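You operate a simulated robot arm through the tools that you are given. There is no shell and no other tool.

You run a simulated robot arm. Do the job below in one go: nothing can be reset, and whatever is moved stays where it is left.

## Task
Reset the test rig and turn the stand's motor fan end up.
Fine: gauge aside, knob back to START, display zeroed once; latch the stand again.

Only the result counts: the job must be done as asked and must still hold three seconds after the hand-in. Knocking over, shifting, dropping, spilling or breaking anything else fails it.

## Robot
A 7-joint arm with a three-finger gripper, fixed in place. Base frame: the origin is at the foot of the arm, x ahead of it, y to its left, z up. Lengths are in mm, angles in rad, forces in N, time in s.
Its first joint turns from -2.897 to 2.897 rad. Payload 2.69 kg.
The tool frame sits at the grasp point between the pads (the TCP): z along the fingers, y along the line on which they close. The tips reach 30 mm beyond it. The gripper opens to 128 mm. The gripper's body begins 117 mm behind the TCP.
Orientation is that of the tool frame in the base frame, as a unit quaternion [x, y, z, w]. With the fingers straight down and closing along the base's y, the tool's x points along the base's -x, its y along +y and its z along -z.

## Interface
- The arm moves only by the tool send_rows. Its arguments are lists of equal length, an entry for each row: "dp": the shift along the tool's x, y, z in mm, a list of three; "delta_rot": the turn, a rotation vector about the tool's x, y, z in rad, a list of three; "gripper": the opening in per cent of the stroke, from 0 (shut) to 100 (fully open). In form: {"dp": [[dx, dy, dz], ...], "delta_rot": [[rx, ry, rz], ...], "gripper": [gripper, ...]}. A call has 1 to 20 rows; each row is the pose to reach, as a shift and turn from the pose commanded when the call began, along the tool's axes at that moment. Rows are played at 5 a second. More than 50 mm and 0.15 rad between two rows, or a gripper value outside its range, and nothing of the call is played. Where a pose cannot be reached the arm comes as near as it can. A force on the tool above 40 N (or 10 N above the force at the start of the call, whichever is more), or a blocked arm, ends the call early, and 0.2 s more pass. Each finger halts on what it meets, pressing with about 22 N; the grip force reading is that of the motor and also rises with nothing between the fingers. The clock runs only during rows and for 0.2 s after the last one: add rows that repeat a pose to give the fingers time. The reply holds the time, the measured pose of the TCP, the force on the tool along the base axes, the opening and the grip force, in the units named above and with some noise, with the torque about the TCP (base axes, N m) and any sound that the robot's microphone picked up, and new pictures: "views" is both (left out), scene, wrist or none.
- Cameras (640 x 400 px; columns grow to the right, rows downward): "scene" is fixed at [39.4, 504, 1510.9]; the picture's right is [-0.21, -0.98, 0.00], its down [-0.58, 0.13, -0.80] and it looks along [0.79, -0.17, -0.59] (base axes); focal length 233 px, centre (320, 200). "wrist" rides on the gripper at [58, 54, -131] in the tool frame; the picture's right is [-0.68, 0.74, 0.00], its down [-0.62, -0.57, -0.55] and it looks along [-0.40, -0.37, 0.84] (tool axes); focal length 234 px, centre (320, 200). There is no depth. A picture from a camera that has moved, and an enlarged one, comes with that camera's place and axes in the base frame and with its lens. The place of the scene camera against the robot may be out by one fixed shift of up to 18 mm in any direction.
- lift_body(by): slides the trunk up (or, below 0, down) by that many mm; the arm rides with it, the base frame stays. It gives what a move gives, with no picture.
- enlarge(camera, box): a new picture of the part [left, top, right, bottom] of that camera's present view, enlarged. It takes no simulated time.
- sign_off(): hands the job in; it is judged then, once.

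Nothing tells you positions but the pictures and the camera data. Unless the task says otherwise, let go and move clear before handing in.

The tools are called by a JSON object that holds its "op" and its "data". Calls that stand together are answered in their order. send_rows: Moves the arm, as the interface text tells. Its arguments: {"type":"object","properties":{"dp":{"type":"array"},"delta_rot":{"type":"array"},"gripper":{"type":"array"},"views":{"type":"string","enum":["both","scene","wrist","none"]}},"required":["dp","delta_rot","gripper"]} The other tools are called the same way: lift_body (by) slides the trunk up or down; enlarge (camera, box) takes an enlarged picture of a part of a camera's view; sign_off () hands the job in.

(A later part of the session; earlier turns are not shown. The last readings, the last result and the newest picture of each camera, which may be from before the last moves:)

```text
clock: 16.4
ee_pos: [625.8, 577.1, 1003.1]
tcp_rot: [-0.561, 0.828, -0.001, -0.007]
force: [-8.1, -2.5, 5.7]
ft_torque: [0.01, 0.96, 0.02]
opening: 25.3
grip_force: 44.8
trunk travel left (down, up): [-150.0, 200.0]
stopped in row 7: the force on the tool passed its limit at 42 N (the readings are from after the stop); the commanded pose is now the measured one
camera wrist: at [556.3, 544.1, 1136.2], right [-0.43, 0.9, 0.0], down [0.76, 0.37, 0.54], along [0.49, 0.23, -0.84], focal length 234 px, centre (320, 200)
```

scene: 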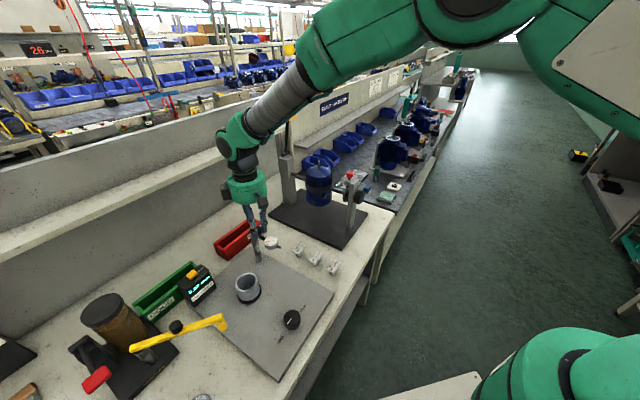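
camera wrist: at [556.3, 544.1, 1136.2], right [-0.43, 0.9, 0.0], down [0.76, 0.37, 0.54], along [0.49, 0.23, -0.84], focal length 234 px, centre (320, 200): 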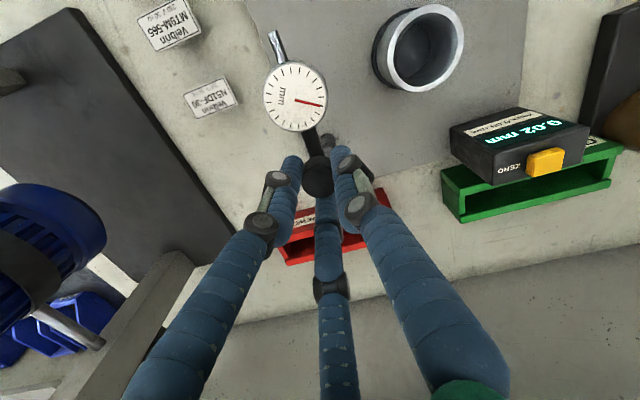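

{"op": "enlarge", "data": {"camera": "scene", "box": [220, 190, 310, 270]}}

{"op": "enlarge", "data": {"camera": "wrist", "box": [220, 20, 420, 230]}}

```text
5.00 times, centred on (265, 230) of scene
camera zoom: at [39.4, 504.0, 1510.9], right [-0.21, -0.98, 0.0], down [-0.58, 0.13, -0.8], along [0.79, -0.17, -0.59], focal length 1167 px, centre (595, 50)
```

zoom: 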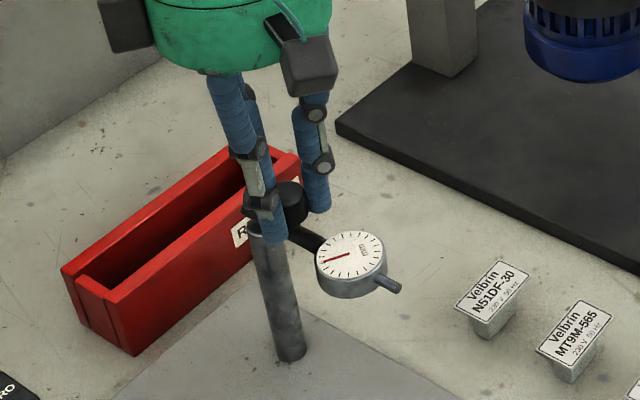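

```text
1.90 times, centred on (320, 125) of wrist
camera zoom: at [556.3, 544.1, 1136.2], right [-0.43, 0.9, 0.0], down [0.76, 0.37, 0.54], along [0.49, 0.23, -0.84], focal length 446 px, centre (320, 343)
```

zoom: 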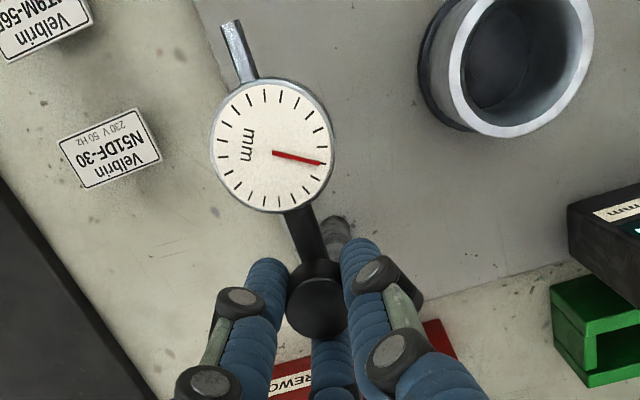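

The arm has swung about 60° to where it resisted. I'll nudge slightly further to see whether this is the end stop.

{"op": "send_rows", "data": {"dp": [[0.4, -1.5, -0.5], [0.75, -3, -0.5], [0.75, -3, -0.5]], "delta_rot": [[0, 0, -0.04], [0, 0, -0.08], [0, 0, -0.08]], "gripper": [0, 0, 0], "views": "none"}}

```text
clock: 17.1
ee_pos: [625.5, 578.0, 1002.9]
tcp_rot: [-0.595, 0.804, 0.0, -0.007]
force: [-9.3, 0.9, 4.3]
ft_torque: [0.41, 0.87, -0.12]
opening: 24.8
grip_force: 44.9
trunk travel left (down, up): [-150.0, 200.0]
stopped in row 3: the force on the tool passed its limit at 42 N (the readings are from after the stop); the commanded pose is now the measured one
```

That is a firm end stop, so the gauge is fully aside, about 119 mm from the cup. I'll release and lift straight up.

{"op": "send_rows", "data": {"dp": [[0, 0, 0], [0, 0, 0], [0, 0, 0], [0, 0, -15], [0, 0, -40], [0, 0, -80], [0, 0, -120]], "delta_rot": [[0, 0, 0], [0, 0, 0], [0, 0, 0], [0, 0, 0], [0, 0, 0], [0, 0, 0], [0, 0, 0]], "gripper": [20, 40, 40, 40, 40, 40, 40]}}

{"op": "enlarge", "data": {"camera": "wrist", "box": [200, 0, 500, 200]}}

{"op": "enlarge", "data": {"camera": "scene", "box": [160, 210, 360, 335]}}

```text
clock: 18.7
ee_pos: [629.1, 577.7, 1122.3]
tcp_rot: [-0.594, 0.804, 0.0, -0.007]
force: [0.5, 1.0, 0.3]
ft_torque: [-0.03, 0.03, 0.0]
opening: 51.4
grip_force: 0.1
trunk travel left (down, up): [-150.0, 200.0]
camera wrist: at [562.4, 539.0, 1254.9], right [-0.5, 0.86, 0.0], down [0.73, 0.43, 0.53], along [0.46, 0.27, -0.84], focal length 234 px, centre (320, 200)
```

scene: 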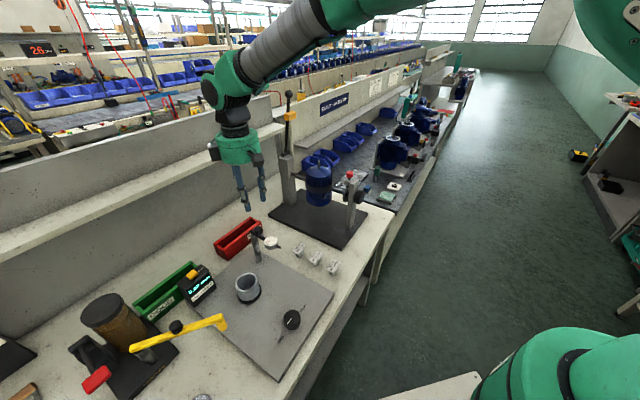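
wrist: 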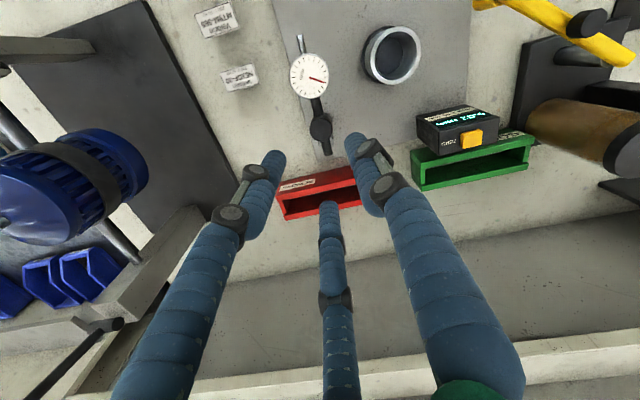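

```text
2.00 times, centred on (350, 100) of wrist
camera zoom: at [562.4, 539.0, 1254.9], right [-0.5, 0.86, 0.0], down [0.73, 0.43, 0.53], along [0.46, 0.27, -0.84], focal length 468 px, centre (260, 400)
```

zoom: 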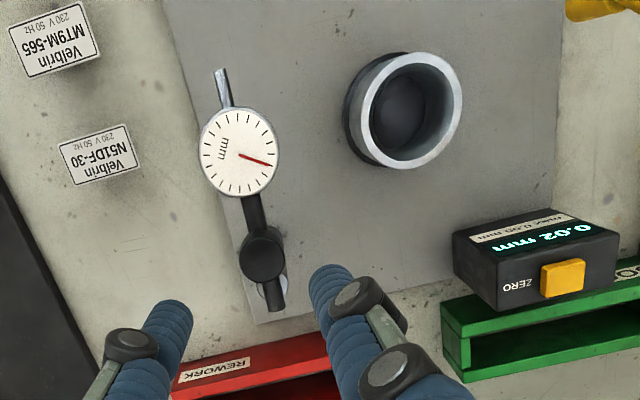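

```text
3.20 times, centred on (260, 272) of scene
camera zoom: at [39.4, 504.0, 1510.9], right [-0.21, -0.98, 0.0], down [-0.58, 0.13, -0.8], along [0.79, -0.17, -0.59], focal length 747 px, centre (512, -32)
```

zoom: 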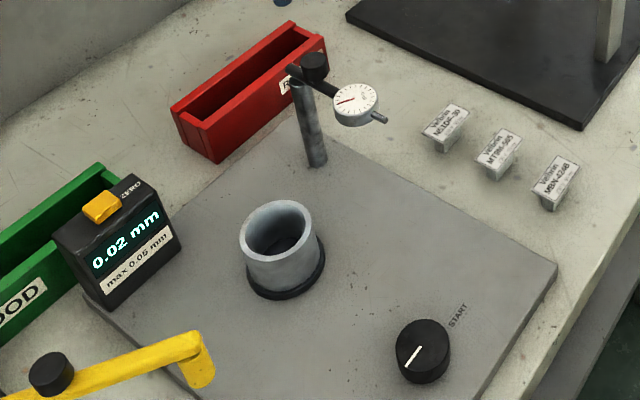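

The gauge is clearly aside now. Next I move above the rig knob at about (389, 507), bringing the yaw to a comfortable middle for a turning stroke.

{"op": "send_rows", "data": {"dp": [[17, 26, 0], [34, 52, 0], [51, 78, 0], [69, 104, 0], [86, 130, 0], [104, 156, 0], [121, 182, 30], [138.1, 208.4, 70], [138.1, 208.4, 110], [138.1, 208.4, 140], [138.1, 208.4, 160]], "delta_rot": [[0, 0, 0.13], [0, 0, 0.26], [0, 0, 0.39], [0, 0, 0.52], [0, 0, 0.65], [0, 0, 0.78], [0, 0, 0.91], [0, 0, 1.04], [0, 0, 1.1], [0, 0, 1.1], [0, 0, 1.1]], "gripper": [50, 60, 65, 65, 65, 65, 65, 65, 65, 65, 65]}}

{"op": "enlarge", "data": {"camera": "wrist", "box": [220, 90, 420, 230]}}

{"op": "enlarge", "data": {"camera": "scene", "box": [220, 220, 360, 350]}}

```text
refused: row 8 steps farther than a row can; nothing moved
```

```text
2.86 times, centred on (320, 160) of wrist
camera zoom: at [562.4, 539.0, 1254.9], right [-0.5, 0.86, 0.0], down [0.73, 0.43, 0.53], along [0.46, 0.27, -0.84], focal length 669 px, centre (320, 314)
```

zoom: 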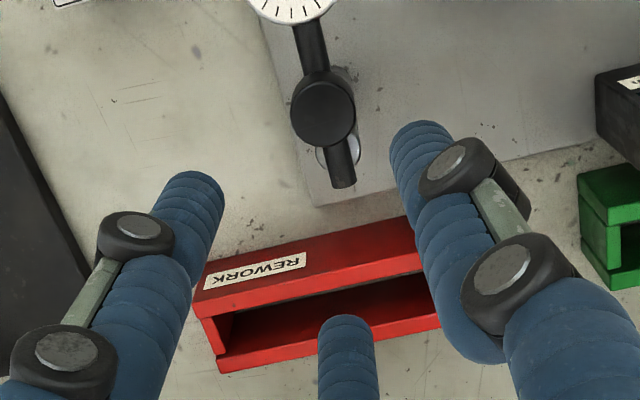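

```text
3.08 times, centred on (290, 285) of scene
camera zoom: at [39.4, 504.0, 1510.9], right [-0.21, -0.98, 0.0], down [-0.58, 0.13, -0.8], along [0.79, -0.17, -0.59], focal length 718 px, centre (412, -62)
```

zoom: 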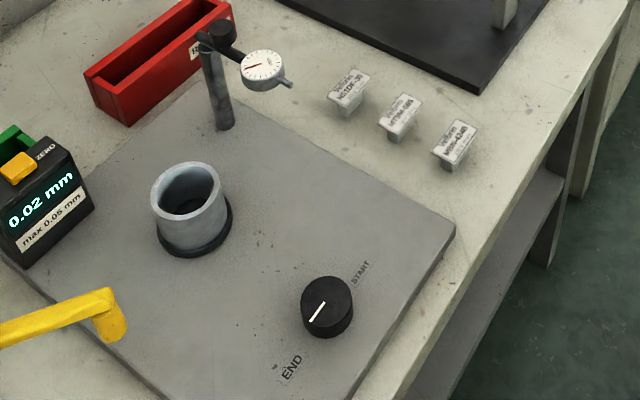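

One step was too large and nothing moved. I'll resend with smaller steps.

{"op": "send_rows", "data": {"dp": [[17, 26, 0], [34, 52, 0], [51, 78, 0], [69, 104, 0], [86, 130, 0], [104, 156, 0], [121, 182, 15], [138.1, 208.4, 45], [138.1, 208.4, 85], [138.1, 208.4, 125], [138.1, 208.4, 160]], "delta_rot": [[0, 0, 0.13], [0, 0, 0.26], [0, 0, 0.39], [0, 0, 0.52], [0, 0, 0.65], [0, 0, 0.78], [0, 0, 0.91], [0, 0, 1.04], [0, 0, 1.1], [0, 0, 1.1], [0, 0, 1.1]], "gripper": [50, 60, 65, 65, 65, 65, 65, 65, 65, 65, 65]}}

{"op": "enlarge", "data": {"camera": "wrist", "box": [220, 90, 420, 230]}}

{"op": "enlarge", "data": {"camera": "scene", "box": [220, 220, 360, 350]}}

```text
clock: 21.1
ee_pos: [387.8, 507.6, 965.6]
tcp_rot: [-0.085, 0.996, -0.003, -0.005]
force: [0.4, 0.5, -0.2]
ft_torque: [0.0, 0.02, 0.03]
opening: 83.5
grip_force: 0.1
trunk travel left (down, up): [-150.0, 200.0]
camera wrist: at [323.0, 551.0, 1096.8], right [0.54, 0.84, -0.01], down [0.71, -0.45, 0.54], along [0.45, -0.3, -0.84], focal length 234 px, centre (320, 200)
```

scene: 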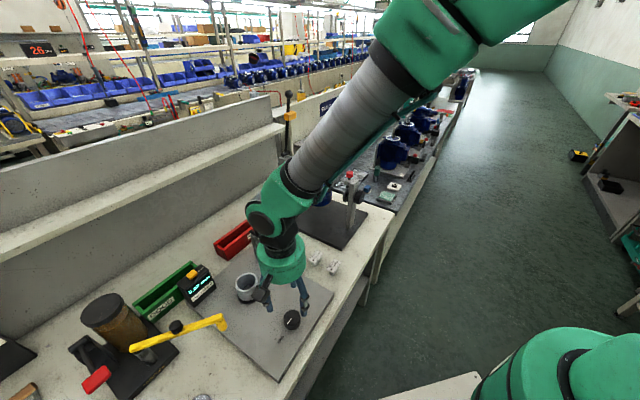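
wrist: 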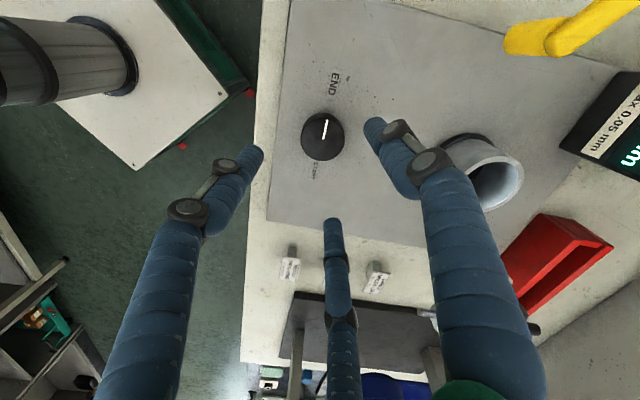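

```text
2.86 times, centred on (320, 160) of wrist
camera zoom: at [323.0, 551.0, 1096.8], right [0.54, 0.84, -0.01], down [0.71, -0.45, 0.54], along [0.45, -0.3, -0.84], focal length 669 px, centre (320, 314)
```

zoom: 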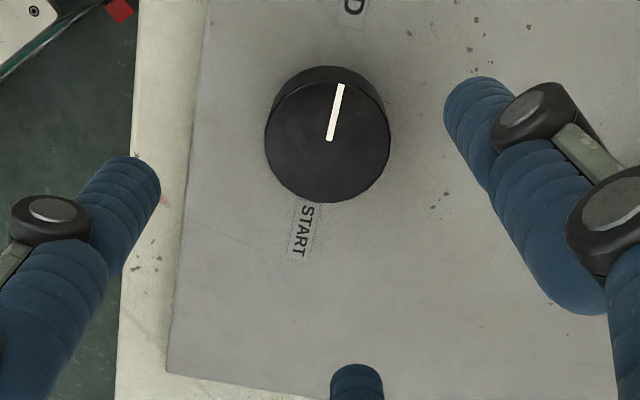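

```text
3.08 times, centred on (290, 285) of scene
camera zoom: at [39.4, 504.0, 1510.9], right [-0.21, -0.98, 0.0], down [-0.58, 0.13, -0.8], along [0.79, -0.17, -0.59], focal length 718 px, centre (412, -62)
```

zoom: 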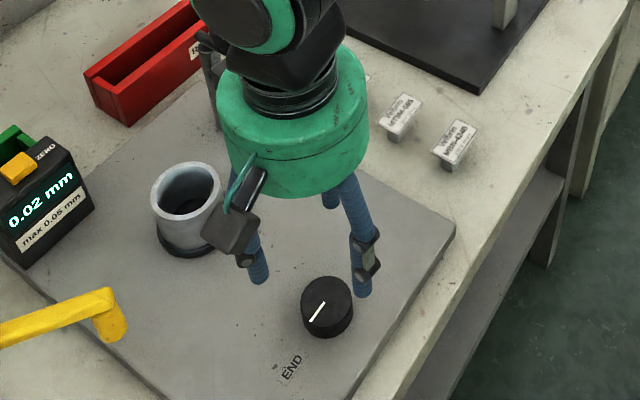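

I'll remove the small tilt left over from the force stops and descend partway to re-measure the knob centre.

{"op": "send_rows", "data": {"dp": [[0, 0, 0], [-1, 0, 25], [-2, 0, 50], [-2, 0, 50]], "delta_rot": [[-0.005, -0.0105, 0], [-0.005, -0.0105, 0], [-0.005, -0.0105, 0], [-0.005, -0.0105, 0]], "gripper": [65, 65, 65, 65], "views": "wrist"}}

{"op": "enlarge", "data": {"camera": "wrist", "box": [220, 90, 420, 230]}}

{"op": "enlarge", "data": {"camera": "scene", "box": [260, 270, 330, 330]}}

```text
clock: 22.1
ee_pos: [389.7, 507.1, 916.2]
tcp_rot: [-0.086, 0.996, -0.001, -0.001]
force: [0.1, -0.4, -0.7]
ft_torque: [-0.01, 0.05, -0.01]
opening: 83.4
grip_force: 0.0
trunk travel left (down, up): [-150.0, 200.0]
camera wrist: at [323.0, 549.9, 1047.1], right [0.54, 0.84, 0.0], down [0.7, -0.45, 0.55], along [0.46, -0.3, -0.84], focal length 234 px, centre (320, 200)
```

wrist: 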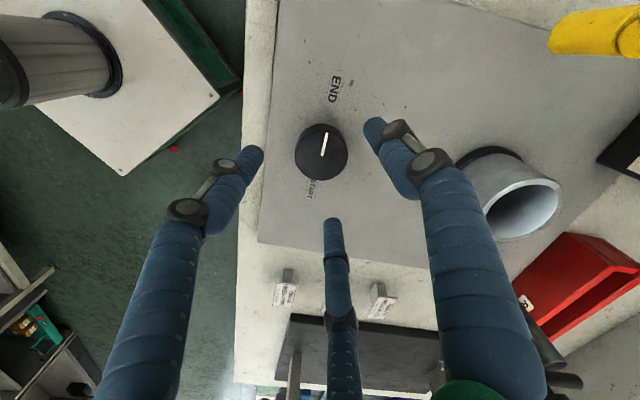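

```text
2.86 times, centred on (320, 160) of wrist
camera zoom: at [323.0, 549.9, 1047.1], right [0.54, 0.84, 0.0], down [0.7, -0.45, 0.55], along [0.46, -0.3, -0.84], focal length 669 px, centre (320, 314)
```

zoom: 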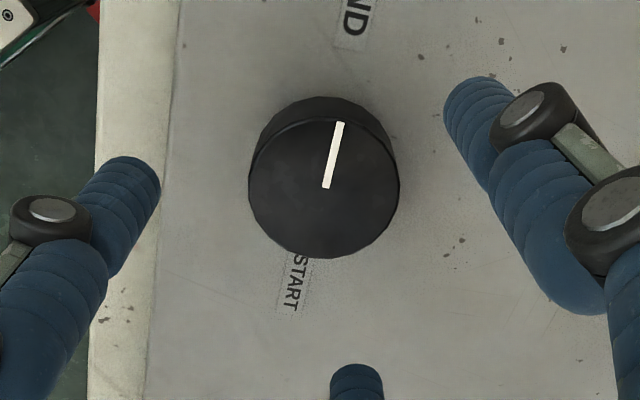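

```text
6.67 times, centred on (295, 300) of scene
camera zoom: at [39.4, 504.0, 1510.9], right [-0.21, -0.98, 0.0], down [-0.58, 0.13, -0.8], along [0.79, -0.17, -0.59], focal length 1556 px, centre (487, -467)
```

zoom: 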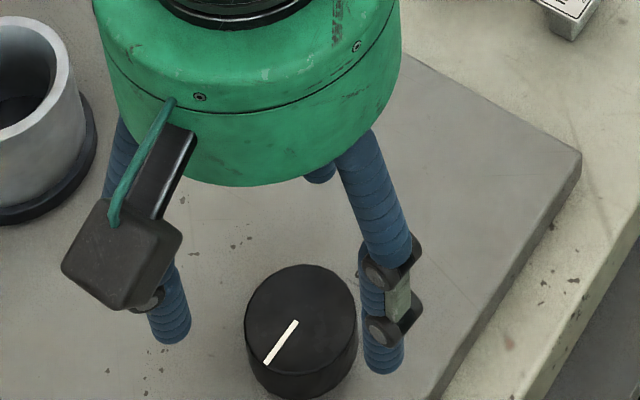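

The knob top is at about (391, 508, 850). I'll descend around it with the tips about 8 mm above the plate, then close gently.

{"op": "send_rows", "data": {"dp": [[-0.5, 0.3, 15], [-1.1, 0.6, 30], [-1.1, 0.6, 44], [-1.1, 0.6, 56], [-1.1, 0.6, 56], [-1.1, 0.6, 56], [-1.1, 0.6, 56], [-1.1, 0.6, 56], [-1.1, 0.6, 56]], "delta_rot": [[0, 0, 0], [0, 0, 0], [0, 0, 0], [0, 0, 0], [0, 0, 0], [0, 0, 0], [0, 0, 0], [0, 0, 0], [0, 0, 0]], "gripper": [65, 65, 65, 65, 60, 50, 40, 30, 25]}}

{"op": "enlarge", "data": {"camera": "wrist", "box": [220, 90, 420, 230]}}

```text
clock: 24.1
ee_pos: [390.7, 505.8, 859.7]
tcp_rot: [-0.086, 0.996, 0.0, 0.0]
force: [25.0, -7.4, -2.8]
ft_torque: [-0.37, -0.67, -0.01]
opening: 49.5
grip_force: 13.4
trunk travel left (down, up): [-150.0, 200.0]
camera wrist: at [325.0, 549.1, 991.8], right [0.54, 0.84, 0.0], down [0.7, -0.45, 0.55], along [0.46, -0.3, -0.84], focal length 234 px, centre (320, 200)
```

scene: 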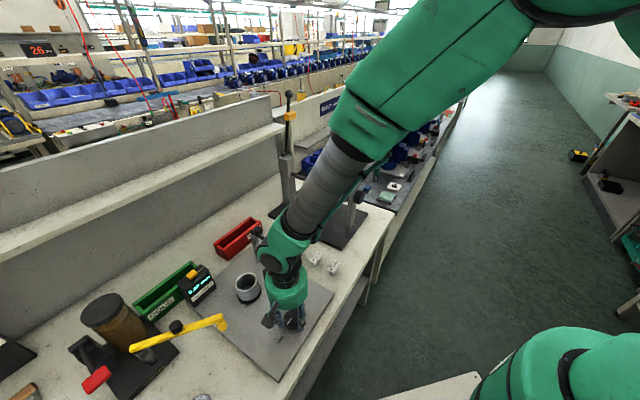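
wrist: 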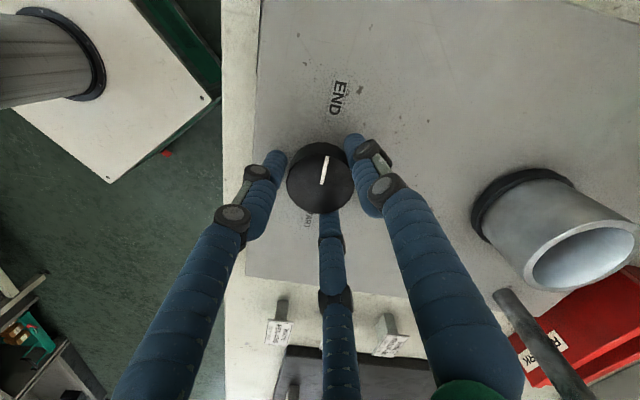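

```text
2.86 times, centred on (320, 160) of wrist
camera zoom: at [325.0, 549.1, 991.8], right [0.54, 0.84, 0.0], down [0.7, -0.45, 0.55], along [0.46, -0.3, -0.84], focal length 669 px, centre (320, 314)
```

zoom: 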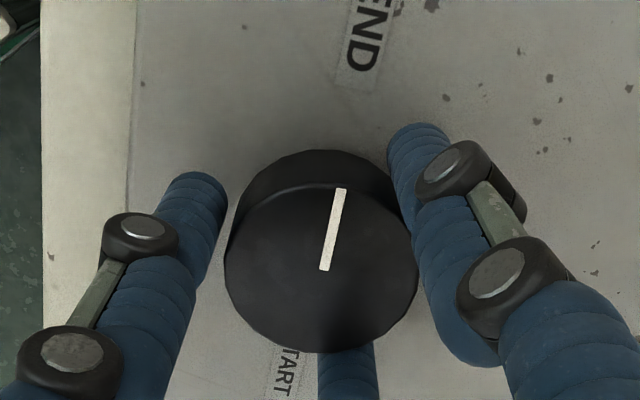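

I'm gripping the knob, and the force says the centre is about 3 mm further in +x. I'll relieve it and then probe a small counter-clockwise turn.

{"op": "send_rows", "data": {"dp": [[-1.4, -0.7, 0], [-2.8, -1.3, 0], [-2.8, -1.3, 0]], "delta_rot": [[0, 0, 0], [0, 0, 0], [0, 0, 0]], "gripper": [20, 10, 10], "views": "none"}}

```text
clock: 24.9
ee_pos: [391.9, 505.9, 860.4]
tcp_rot: [-0.087, 0.996, 0.0, -0.002]
force: [9.5, 1.3, 0.0]
ft_torque: [0.19, -0.05, -0.03]
opening: 46.3
grip_force: 45.1
trunk travel left (down, up): [-150.0, 200.0]
```

{"op": "send_rows", "data": {"dp": [[-0.9, 0, 0], [-0.9, 0, 0], [-0.9, 0, 0], [-0.9, 0, 0]], "delta_rot": [[0, 0, -0.07], [0, 0, -0.14], [0, 0, -0.21], [0, 0, -0.21]], "gripper": [10, 10, 10, 10], "views": "wrist"}}

{"op": "enlarge", "data": {"camera": "wrist", "box": [220, 90, 420, 230]}}

```text
clock: 25.9
ee_pos: [392.4, 506.7, 860.1]
tcp_rot: [-0.189, 0.982, -0.002, -0.002]
force: [-6.7, 4.9, 4.6]
ft_torque: [0.09, 0.49, -0.02]
opening: 46.4
grip_force: 45.2
trunk travel left (down, up): [-150.0, 200.0]
camera wrist: at [319.2, 534.0, 991.9], right [0.35, 0.94, 0.0], down [0.78, -0.29, 0.55], along [0.51, -0.2, -0.84], focal length 234 px, centre (320, 200)
```

wrist: 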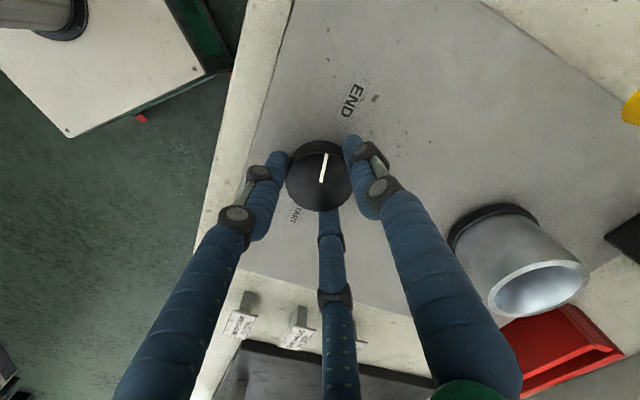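

```text
2.86 times, centred on (320, 160) of wrist
camera zoom: at [319.2, 534.0, 991.9], right [0.35, 0.94, 0.0], down [0.78, -0.29, 0.55], along [0.51, -0.2, -0.84], focal length 669 px, centre (320, 314)
```

zoom: 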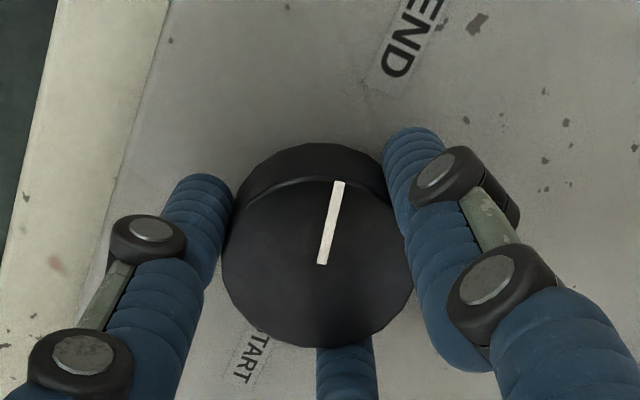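

The knob turns with the gripper counter-clockwise at low torque. I'll continue this stroke.

{"op": "send_rows", "data": {"dp": [[0, 0, 0], [0, 0, 0], [0, 0, 0], [0, 0, 0], [0, 0, 0], [0, 0, 0], [0, 0, 0], [0, 0, 0], [0, 0, 0], [0, 0, 0], [0, 0, 0]], "delta_rot": [[0, 0, -0.14], [0, 0, -0.28], [0, 0, -0.42], [0, 0, -0.56], [0, 0, -0.7], [0, 0, -0.84], [0, 0, -0.98], [0, 0, -1.12], [0, 0, -1.26], [0, 0, -1.4], [0, 0, -1.4]], "gripper": [10, 10, 10, 10, 10, 10, 10, 10, 10, 10, 10], "views": "wrist"}}

{"op": "enlarge", "data": {"camera": "wrist", "box": [220, 90, 420, 230]}}

```text
clock: 28.3
ee_pos: [392.3, 506.6, 860.7]
tcp_rot: [0.778, -0.628, -0.001, 0.002]
force: [-12.4, 6.5, 1.9]
ft_torque: [0.29, 0.36, 0.0]
opening: 46.5
grip_force: 44.7
trunk travel left (down, up): [-150.0, 200.0]
camera wrist: at [353.2, 437.9, 992.0], right [-0.86, 0.51, 0.0], down [0.42, 0.72, 0.55], along [0.28, 0.47, -0.84], focal length 234 px, centre (320, 200)
```

wrist: 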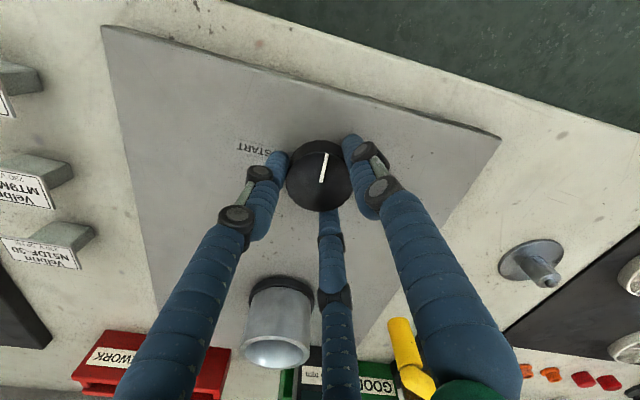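

```text
2.86 times, centred on (320, 160) of wrist
camera zoom: at [353.2, 437.9, 992.0], right [-0.86, 0.51, 0.0], down [0.42, 0.72, 0.55], along [0.28, 0.47, -0.84], focal length 669 px, centre (320, 314)
```

zoom: 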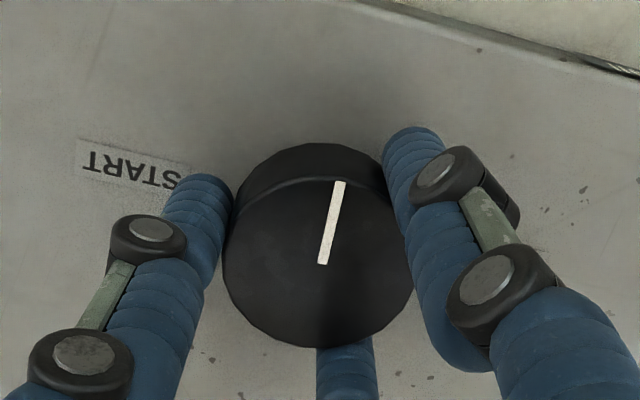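

The knob has turned about 92°. I'll release it, turn the gripper back while it's open around the knob, re-grip, and finish the remaining turn.

{"op": "send_rows", "data": {"dp": [[0, 0, 0], [-0.9, 1.0, 0], [-0.9, 1.0, 0], [-0.9, 1.0, 0], [-0.9, 1.0, 0], [-0.9, 1.0, 0], [-0.9, 1.0, 0], [-0.9, 1.0, 0], [-0.9, 1.0, 0], [-0.9, 1.0, 0], [-0.9, 1.0, 0], [-0.9, 1.0, 0], [-0.9, 1.0, 0], [-0.9, 1.0, 0], [-0.9, 1.0, 0], [-0.9, 1.0, 0], [-0.9, 1.0, 0], [-0.9, 1.0, 0]], "delta_rot": [[0, 0, 0], [0, 0, 0], [0, 0, 0.14], [0, 0, 0.28], [0, 0, 0.42], [0, 0, 0.56], [0, 0, 0.7], [0, 0, 0.84], [0, 0, 0.98], [0, 0, 1.12], [0, 0, 1.26], [0, 0, 1.4], [0, 0, 1.5], [0, 0, 1.5], [0, 0, 1.5], [0, 0, 1.5], [0, 0, 1.5], [0, 0, 1.5]], "gripper": [40, 50, 50, 50, 50, 50, 50, 50, 50, 50, 50, 50, 50, 40, 30, 20, 10, 10], "views": "wrist"}}

{"op": "enlarge", "data": {"camera": "wrist", "box": [220, 90, 420, 230]}}

```text
clock: 32.1
ee_pos: [391.2, 506.7, 860.8]
tcp_rot: [-0.139, 0.99, -0.001, -0.002]
force: [7.2, -9.2, 1.3]
ft_torque: [-0.35, -0.25, -0.04]
opening: 46.6
grip_force: 44.9
trunk travel left (down, up): [-150.0, 200.0]
camera wrist: at [321.9, 541.5, 991.8], right [0.45, 0.9, 0.0], down [0.75, -0.37, 0.55], along [0.49, -0.25, -0.84], focal length 234 px, centre (320, 200)
```

wrist: 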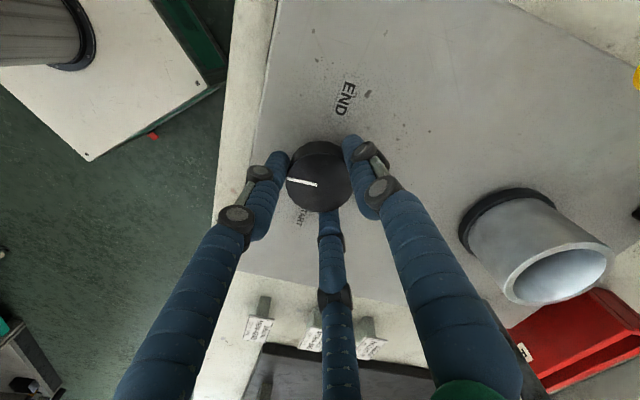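

```text
2.86 times, centred on (320, 160) of wrist
camera zoom: at [321.9, 541.5, 991.8], right [0.45, 0.9, 0.0], down [0.75, -0.37, 0.55], along [0.49, -0.25, -0.84], focal length 669 px, centre (320, 314)
```

zoom: 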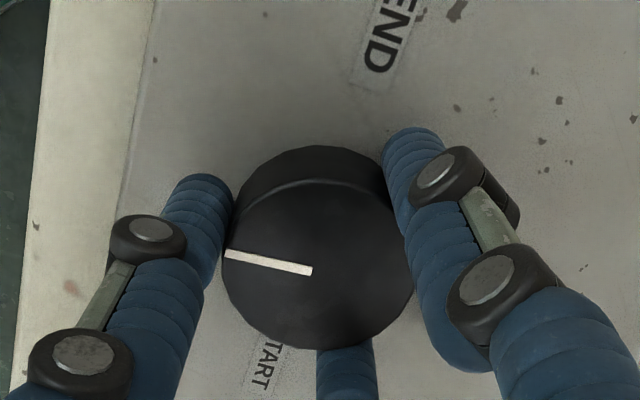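

The mark now points to the front, with about 85° left. I'll turn 80° and then fine-tune by picture.

{"op": "send_rows", "data": {"dp": [[0.4, -0.8, 0], [0.4, -0.8, 0], [0.4, -0.8, 0], [0.4, -0.8, 0], [0.4, -0.8, 0], [0.4, -0.8, 0], [0.4, -0.8, 0], [0.4, -0.8, 0], [0.4, -0.8, 0], [0.4, -0.8, 0], [0.4, -0.8, 0]], "delta_rot": [[0, 0, -0.14], [0, 0, -0.28], [0, 0, -0.42], [0, 0, -0.56], [0, 0, -0.7], [0, 0, -0.84], [0, 0, -0.98], [0, 0, -1.12], [0, 0, -1.26], [0, 0, -1.4], [0, 0, -1.4]], "gripper": [10, 10, 10, 10, 10, 10, 10, 10, 10, 10, 10], "views": "wrist"}}

{"op": "enlarge", "data": {"camera": "wrist", "box": [220, 90, 420, 230]}}

```text
clock: 34.5
ee_pos: [390.9, 506.4, 860.4]
tcp_rot: [0.745, -0.667, 0.0, 0.001]
force: [5.9, -1.3, -0.9]
ft_torque: [-0.03, -0.18, 0.03]
opening: 46.5
grip_force: 45.3
trunk travel left (down, up): [-150.0, 200.0]
camera wrist: at [346.4, 441.7, 992.0], right [-0.81, 0.59, 0.0], down [0.49, 0.68, 0.55], along [0.32, 0.44, -0.84], focal length 234 px, centre (320, 200)
```

wrist: 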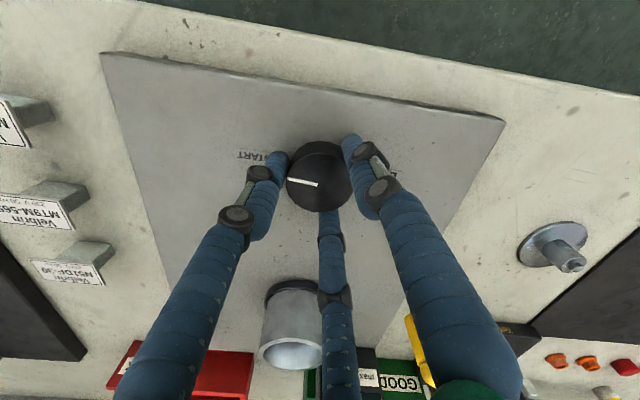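

```text
2.86 times, centred on (320, 160) of wrist
camera zoom: at [346.4, 441.7, 992.0], right [-0.81, 0.59, 0.0], down [0.49, 0.68, 0.55], along [0.32, 0.44, -0.84], focal length 669 px, centre (320, 314)
```

zoom: 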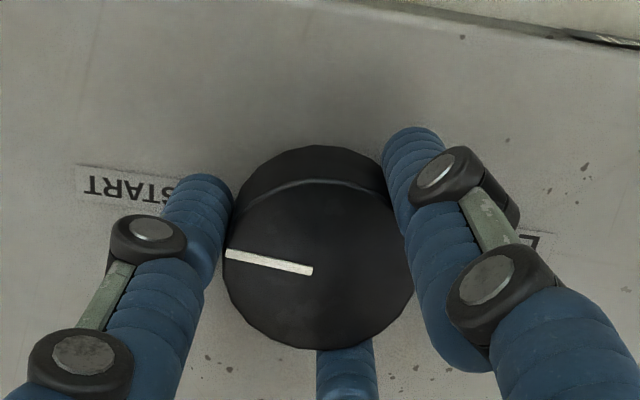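

The mark is about 5° short of START. I'll turn the last bit and watch for a stop.

{"op": "send_rows", "data": {"dp": [[-0.3, -0.5, 0], [-0.3, -0.5, 0], [-0.3, -0.5, 0]], "delta_rot": [[0, 0, -0.045], [0, 0, -0.09], [0, 0, -0.09]], "gripper": [10, 10, 10], "views": "wrist"}}

{"op": "enlarge", "data": {"camera": "wrist", "box": [220, 90, 420, 230]}}

```text
clock: 35.3
ee_pos: [391.0, 506.4, 860.3]
tcp_rot: [0.775, -0.632, 0.0, 0.002]
force: [-4.5, 0.2, 4.7]
ft_torque: [0.03, 0.38, -0.02]
opening: 46.4
grip_force: 44.8
trunk travel left (down, up): [-150.0, 200.0]
camera wrist: at [352.3, 437.8, 992.0], right [-0.86, 0.52, 0.0], down [0.43, 0.72, 0.55], along [0.28, 0.47, -0.84], focal length 234 px, centre (320, 200)
```

wrist: 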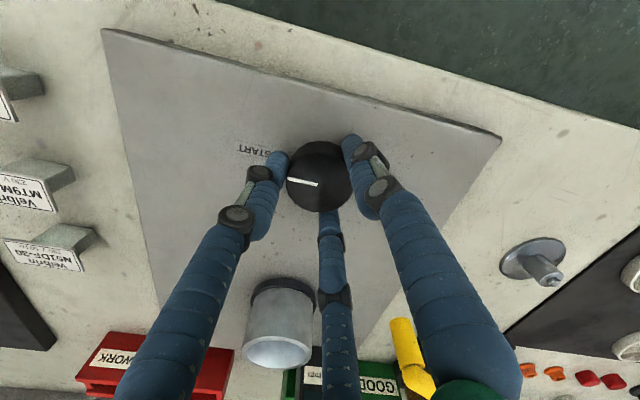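

```text
2.86 times, centred on (320, 160) of wrist
camera zoom: at [352.3, 437.8, 992.0], right [-0.86, 0.52, 0.0], down [0.43, 0.72, 0.55], along [0.28, 0.47, -0.84], focal length 669 px, centre (320, 314)
```

zoom: 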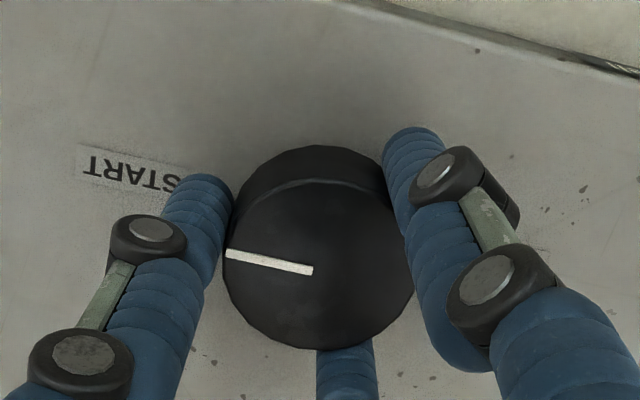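

By both measures the mark is at START within a couple of degrees. I'll release, lift clear, and check from the scene camera.

{"op": "send_rows", "data": {"dp": [[0, 0, 0], [0, 0, 0], [0, 0, 0], [0, 0, -30], [0, 0, -70], [0, 0, -115], [0, 0, -160], [0, 0, -200]], "delta_rot": [[0, 0, 0], [0, 0, 0], [0, 0, 0], [0, 0, 0], [0, 0, 0], [0, 0, 0], [0, 0, 0], [0, 0, 0]], "gripper": [40, 60, 60, 60, 60, 60, 60, 60]}}

{"op": "enlarge", "data": {"camera": "wrist", "box": [250, 70, 390, 170]}}

{"op": "enlarge", "data": {"camera": "scene", "box": [260, 290, 330, 340]}}

```text
clock: 37.1
ee_pos: [393.1, 505.4, 1060.5]
tcp_rot: [0.774, -0.633, 0.0, 0.003]
force: [0.0, 0.5, 0.5]
ft_torque: [0.01, 0.04, -0.01]
opening: 76.9
grip_force: 0.0
trunk travel left (down, up): [-150.0, 200.0]
camera wrist: at [352.4, 438.1, 1192.2], right [-0.86, 0.52, 0.0], down [0.43, 0.72, 0.54], along [0.28, 0.47, -0.84], focal length 234 px, centre (320, 200)
```

scene: 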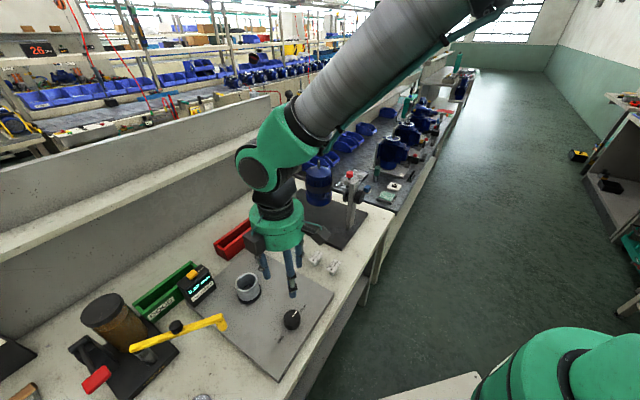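
wrist: 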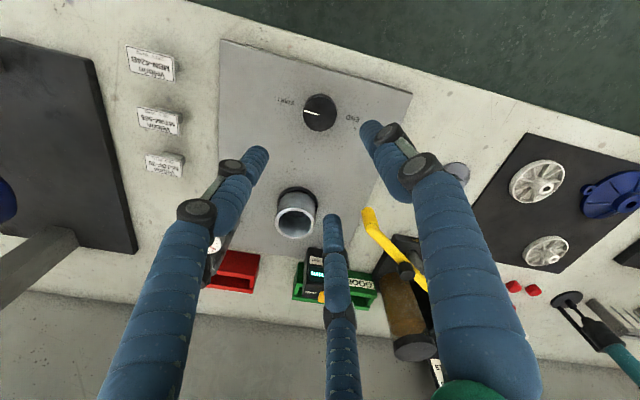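

```text
4.00 times, centred on (320, 120) of wrist
camera zoom: at [352.4, 438.1, 1192.2], right [-0.86, 0.52, 0.0], down [0.43, 0.72, 0.54], along [0.28, 0.47, -0.84], focal length 937 px, centre (320, 520)
```

zoom: 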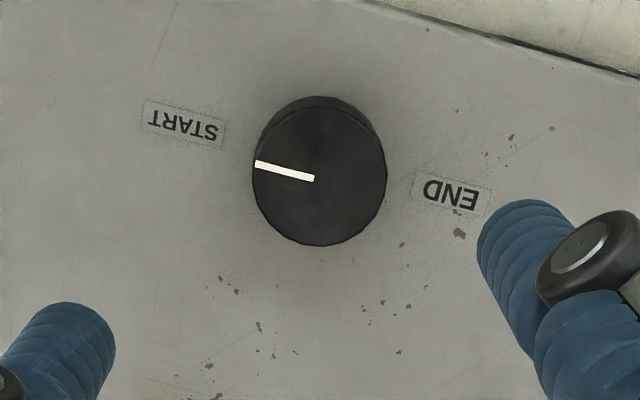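

```text
8.00 times, centred on (295, 315) of scene
camera zoom: at [39.4, 504.0, 1510.9], right [-0.21, -0.98, 0.0], down [-0.58, 0.13, -0.8], along [0.79, -0.17, -0.59], focal length 1867 px, centre (520, -720)
```

zoom: 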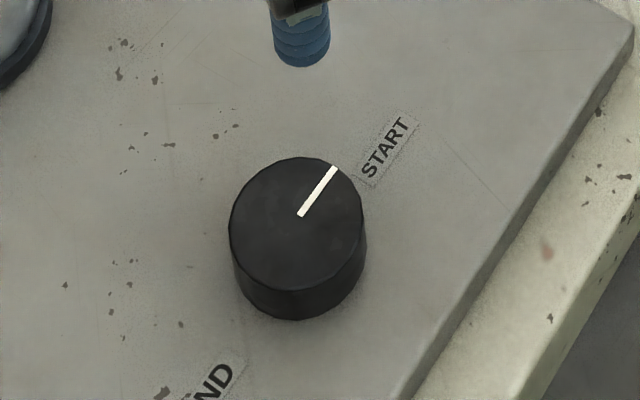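

The mark lines up with START. Next is the ZERO button at about (545, 784, 916). I'll close the fingers and move above it at a safe height, keeping the camera side facing the front.

{"op": "send_rows", "data": {"dp": [[-30, -25, 0], [-61, -51, 0], [-91, -76, 0], [-122, -102, 0], [-152, -127, 0], [-182, -153, 0], [-213, -178, 0], [-243, -204, 0], [-243, -204, 20], [-243, -204, 40], [-243, -204, 40]], "delta_rot": [[0, 0, 0], [0, 0, 0], [0, 0, 0], [0, 0, 0], [0, 0, 0], [0, 0, 0], [0, 0, 0], [0, 0, 0], [0, 0, 0], [0, 0, 0], [0, 0, 0]], "gripper": [40, 20, 0, 0, 0, 0, 0, 0, 0, 0, 0]}}

{"op": "enlarge", "data": {"camera": "wrist", "box": [220, 70, 420, 230]}}

{"op": "enlarge", "data": {"camera": "scene", "box": [130, 180, 270, 310]}}

```text
clock: 39.5
ee_pos: [544.5, 785.9, 1019.6]
tcp_rot: [0.774, -0.633, 0.0, 0.002]
force: [0.3, -0.2, -0.1]
ft_torque: [-0.03, 0.01, 0.0]
opening: 2.4
grip_force: 21.8
trunk travel left (down, up): [-150.0, 200.0]
camera wrist: at [504.2, 718.0, 1150.9], right [-0.86, 0.52, 0.0], down [0.43, 0.72, 0.55], along [0.28, 0.47, -0.84], focal length 234 px, centre (320, 200)
```

scene: 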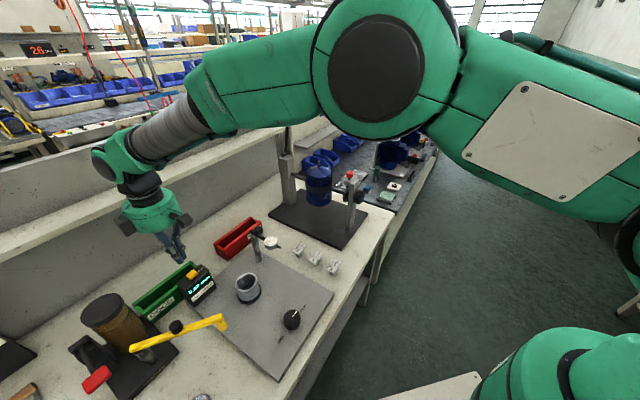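
wrist: 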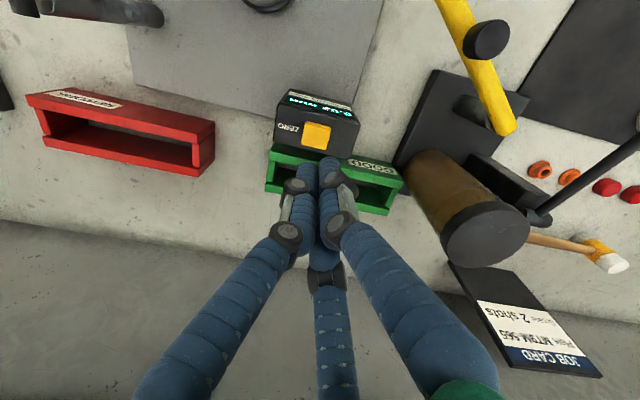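

```text
2.50 times, centred on (320, 150) of wrist
camera zoom: at [504.2, 718.0, 1150.9], right [-0.86, 0.52, 0.0], down [0.43, 0.72, 0.55], along [0.28, 0.47, -0.84], focal length 585 px, centre (320, 325)
```

zoom: 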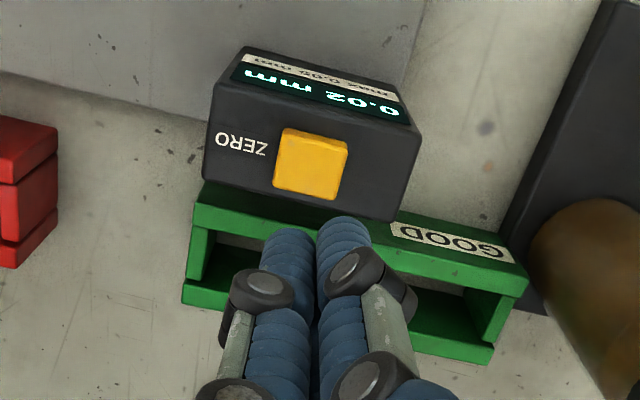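

```text
3.08 times, centred on (200, 245) of scene
camera zoom: at [39.4, 504.0, 1510.9], right [-0.21, -0.98, 0.0], down [-0.58, 0.13, -0.8], along [0.79, -0.17, -0.59], focal length 718 px, centre (689, 62)
```

zoom: 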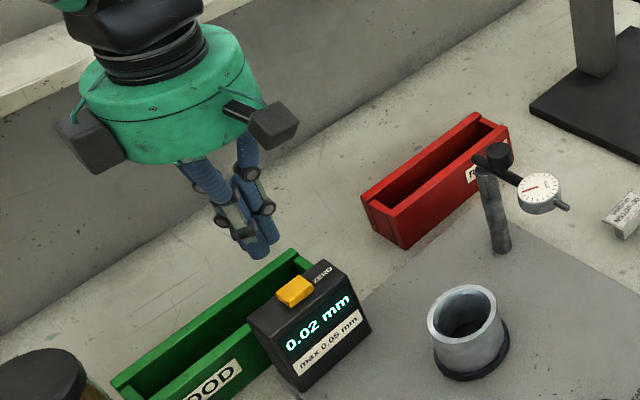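

The button is about 4–5 mm nearer the front than the tool. I'll shift and descend to roughly 25 mm above it, then look again.

{"op": "send_rows", "data": {"dp": [[3, 0, 10], [5.3, 0, 22], [5.3, 0, 34], [5.3, 0, 44], [5.3, 0, 44]], "delta_rot": [[0, 0, 0], [0, 0, 0], [0, 0, 0], [0, 0, 0], [0, 0, 0]], "gripper": [0, 0, 0, 0, 0], "views": "none"}}

{"op": "enlarge", "data": {"camera": "wrist", "box": [240, 90, 400, 230]}}

{"op": "enlarge", "data": {"camera": "scene", "box": [155, 230, 225, 300]}}

```text
clock: 40.7
ee_pos: [545.1, 780.1, 975.0]
tcp_rot: [0.774, -0.633, -0.001, 0.003]
force: [0.0, -0.5, 0.0]
ft_torque: [-0.02, -0.01, 0.03]
opening: 2.1
grip_force: 21.6
trunk travel left (down, up): [-150.0, 200.0]
```

```text
2.86 times, centred on (320, 160) of wrist
camera zoom: at [505.2, 712.3, 1106.6], right [-0.86, 0.52, 0.0], down [0.43, 0.72, 0.55], along [0.28, 0.47, -0.84], focal length 669 px, centre (320, 314)
```

zoom: 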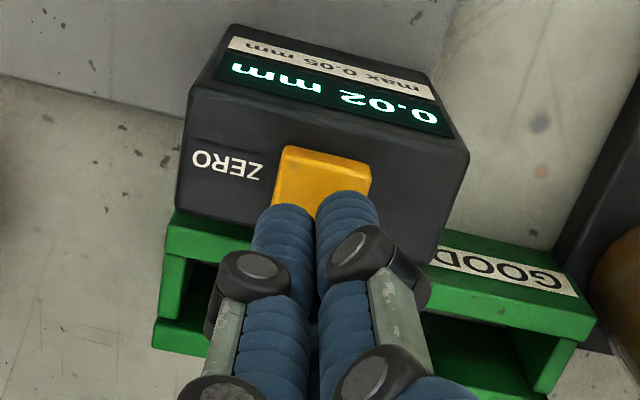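

```text
5.71 times, centred on (190, 265) of scene
camera zoom: at [39.4, 504.0, 1510.9], right [-0.21, -0.98, 0.0], down [-0.58, 0.13, -0.8], along [0.79, -0.17, -0.59], focal length 1333 px, centre (1063, -171)
```

zoom: 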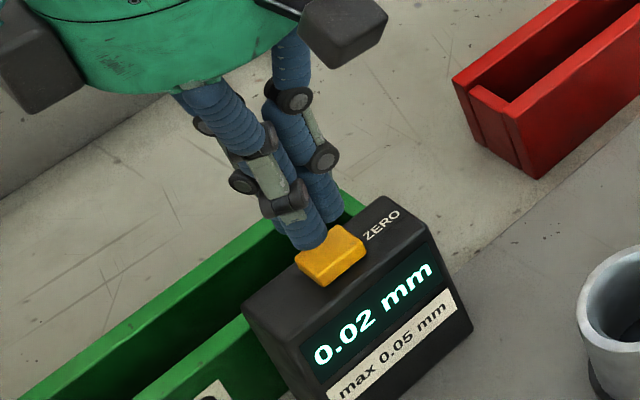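

The tool axis is over the button centre, with the top at about 916. I'll descend slowly to just above or at contact first.

{"op": "send_rows", "data": {"dp": [[0, 0, 8], [0, 0, 14], [0, 0, 19], [0, 0, 23], [0, 0, 26]], "delta_rot": [[0, 0, 0], [0, 0, 0], [0, 0, 0], [0, 0, 0], [0, 0, 0]], "gripper": [0, 0, 0, 0, 0], "views": "none"}}

{"op": "enlarge", "data": {"camera": "scene", "box": [155, 230, 225, 300]}}

{"op": "enlarge", "data": {"camera": "wrist", "box": [240, 90, 400, 230]}}

```text
clock: 41.9
ee_pos: [545.3, 780.8, 950.8]
tcp_rot: [0.774, -0.633, -0.001, 0.001]
force: [-1.0, -1.2, 8.0]
ft_torque: [-0.06, 0.05, 0.0]
opening: 6.2
grip_force: 31.5
trunk travel left (down, up): [-150.0, 200.0]
heard: click
```

```text
5.71 times, centred on (190, 265) of scene
camera zoom: at [39.4, 504.0, 1510.9], right [-0.21, -0.98, 0.0], down [-0.58, 0.13, -0.8], along [0.79, -0.17, -0.59], focal length 1333 px, centre (1063, -171)
```

zoom: 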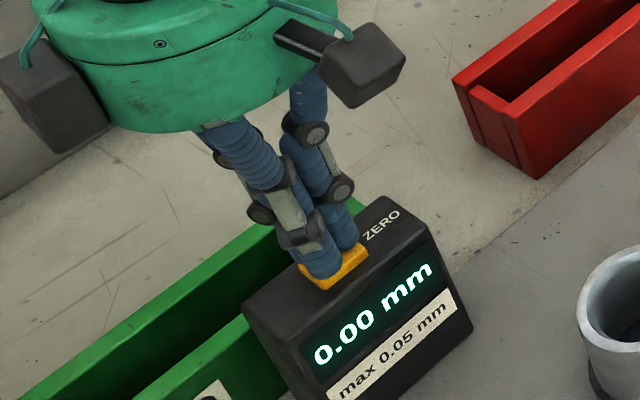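

```text
2.86 times, centred on (320, 160) of wrist
camera zoom: at [505.2, 712.1, 1082.5], right [-0.86, 0.52, 0.0], down [0.43, 0.72, 0.55], along [0.28, 0.47, -0.84], focal length 669 px, centre (320, 314)
```

zoom: 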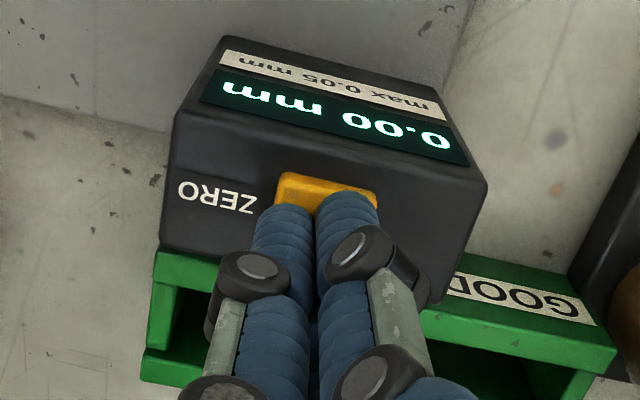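

A click was heard and the display reads 0.00 mm. I'll lift straight off the button so it isn't pressed again.

{"op": "send_rows", "data": {"dp": [[0, 0, -15], [0, 0, -50], [0, 0, -95], [0, 0, -140]], "delta_rot": [[0, 0, 0], [0, 0, 0], [0, 0, 0], [0, 0, 0]], "gripper": [0, 0, 0, 0]}}

{"op": "enlarge", "data": {"camera": "scene", "box": [155, 230, 225, 300]}}

{"op": "enlarge", "data": {"camera": "scene", "box": [255, 80, 375, 260]}}

```text
clock: 42.9
ee_pos: [545.4, 778.8, 1089.8]
tcp_rot: [0.774, -0.633, -0.001, 0.001]
force: [-0.3, 0.4, -1.4]
ft_torque: [0.09, -0.01, 0.0]
opening: 1.6
grip_force: 31.1
trunk travel left (down, up): [-150.0, 200.0]
camera wrist: at [505.7, 711.6, 1220.9], right [-0.86, 0.52, 0.0], down [0.43, 0.72, 0.55], along [0.28, 0.47, -0.84], focal length 234 px, centre (320, 200)
```

scene: 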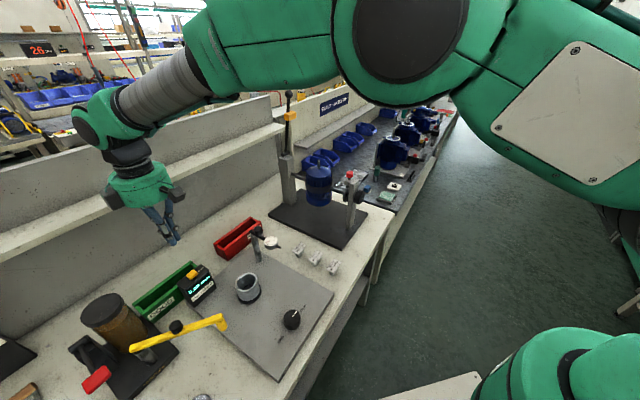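
wrist: 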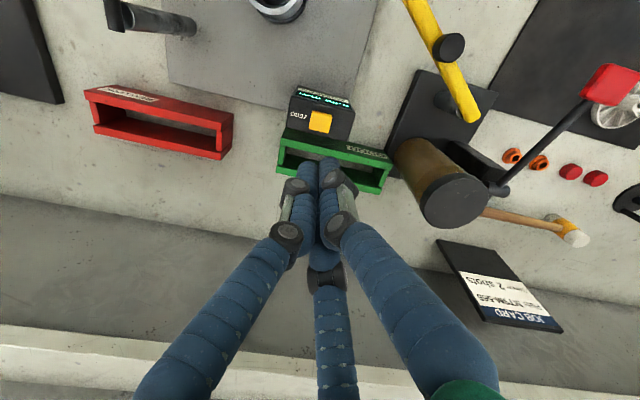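

```text
5.71 times, centred on (190, 265) of scene
camera zoom: at [39.4, 504.0, 1510.9], right [-0.21, -0.98, 0.0], down [-0.58, 0.13, -0.8], along [0.79, -0.17, -0.59], focal length 1333 px, centre (1063, -171)
```

zoom: 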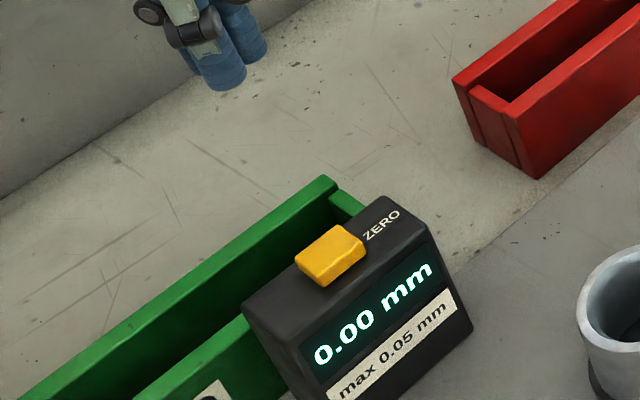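

```text
2.22 times, centred on (315, 170) of scene
camera zoom: at [39.4, 504.0, 1510.9], right [-0.21, -0.98, 0.0], down [-0.58, 0.13, -0.8], along [0.79, -0.17, -0.59], focal length 518 px, centre (331, 267)
```

zoom: 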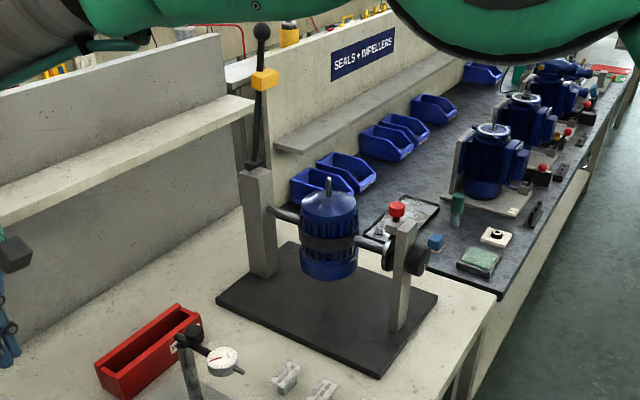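

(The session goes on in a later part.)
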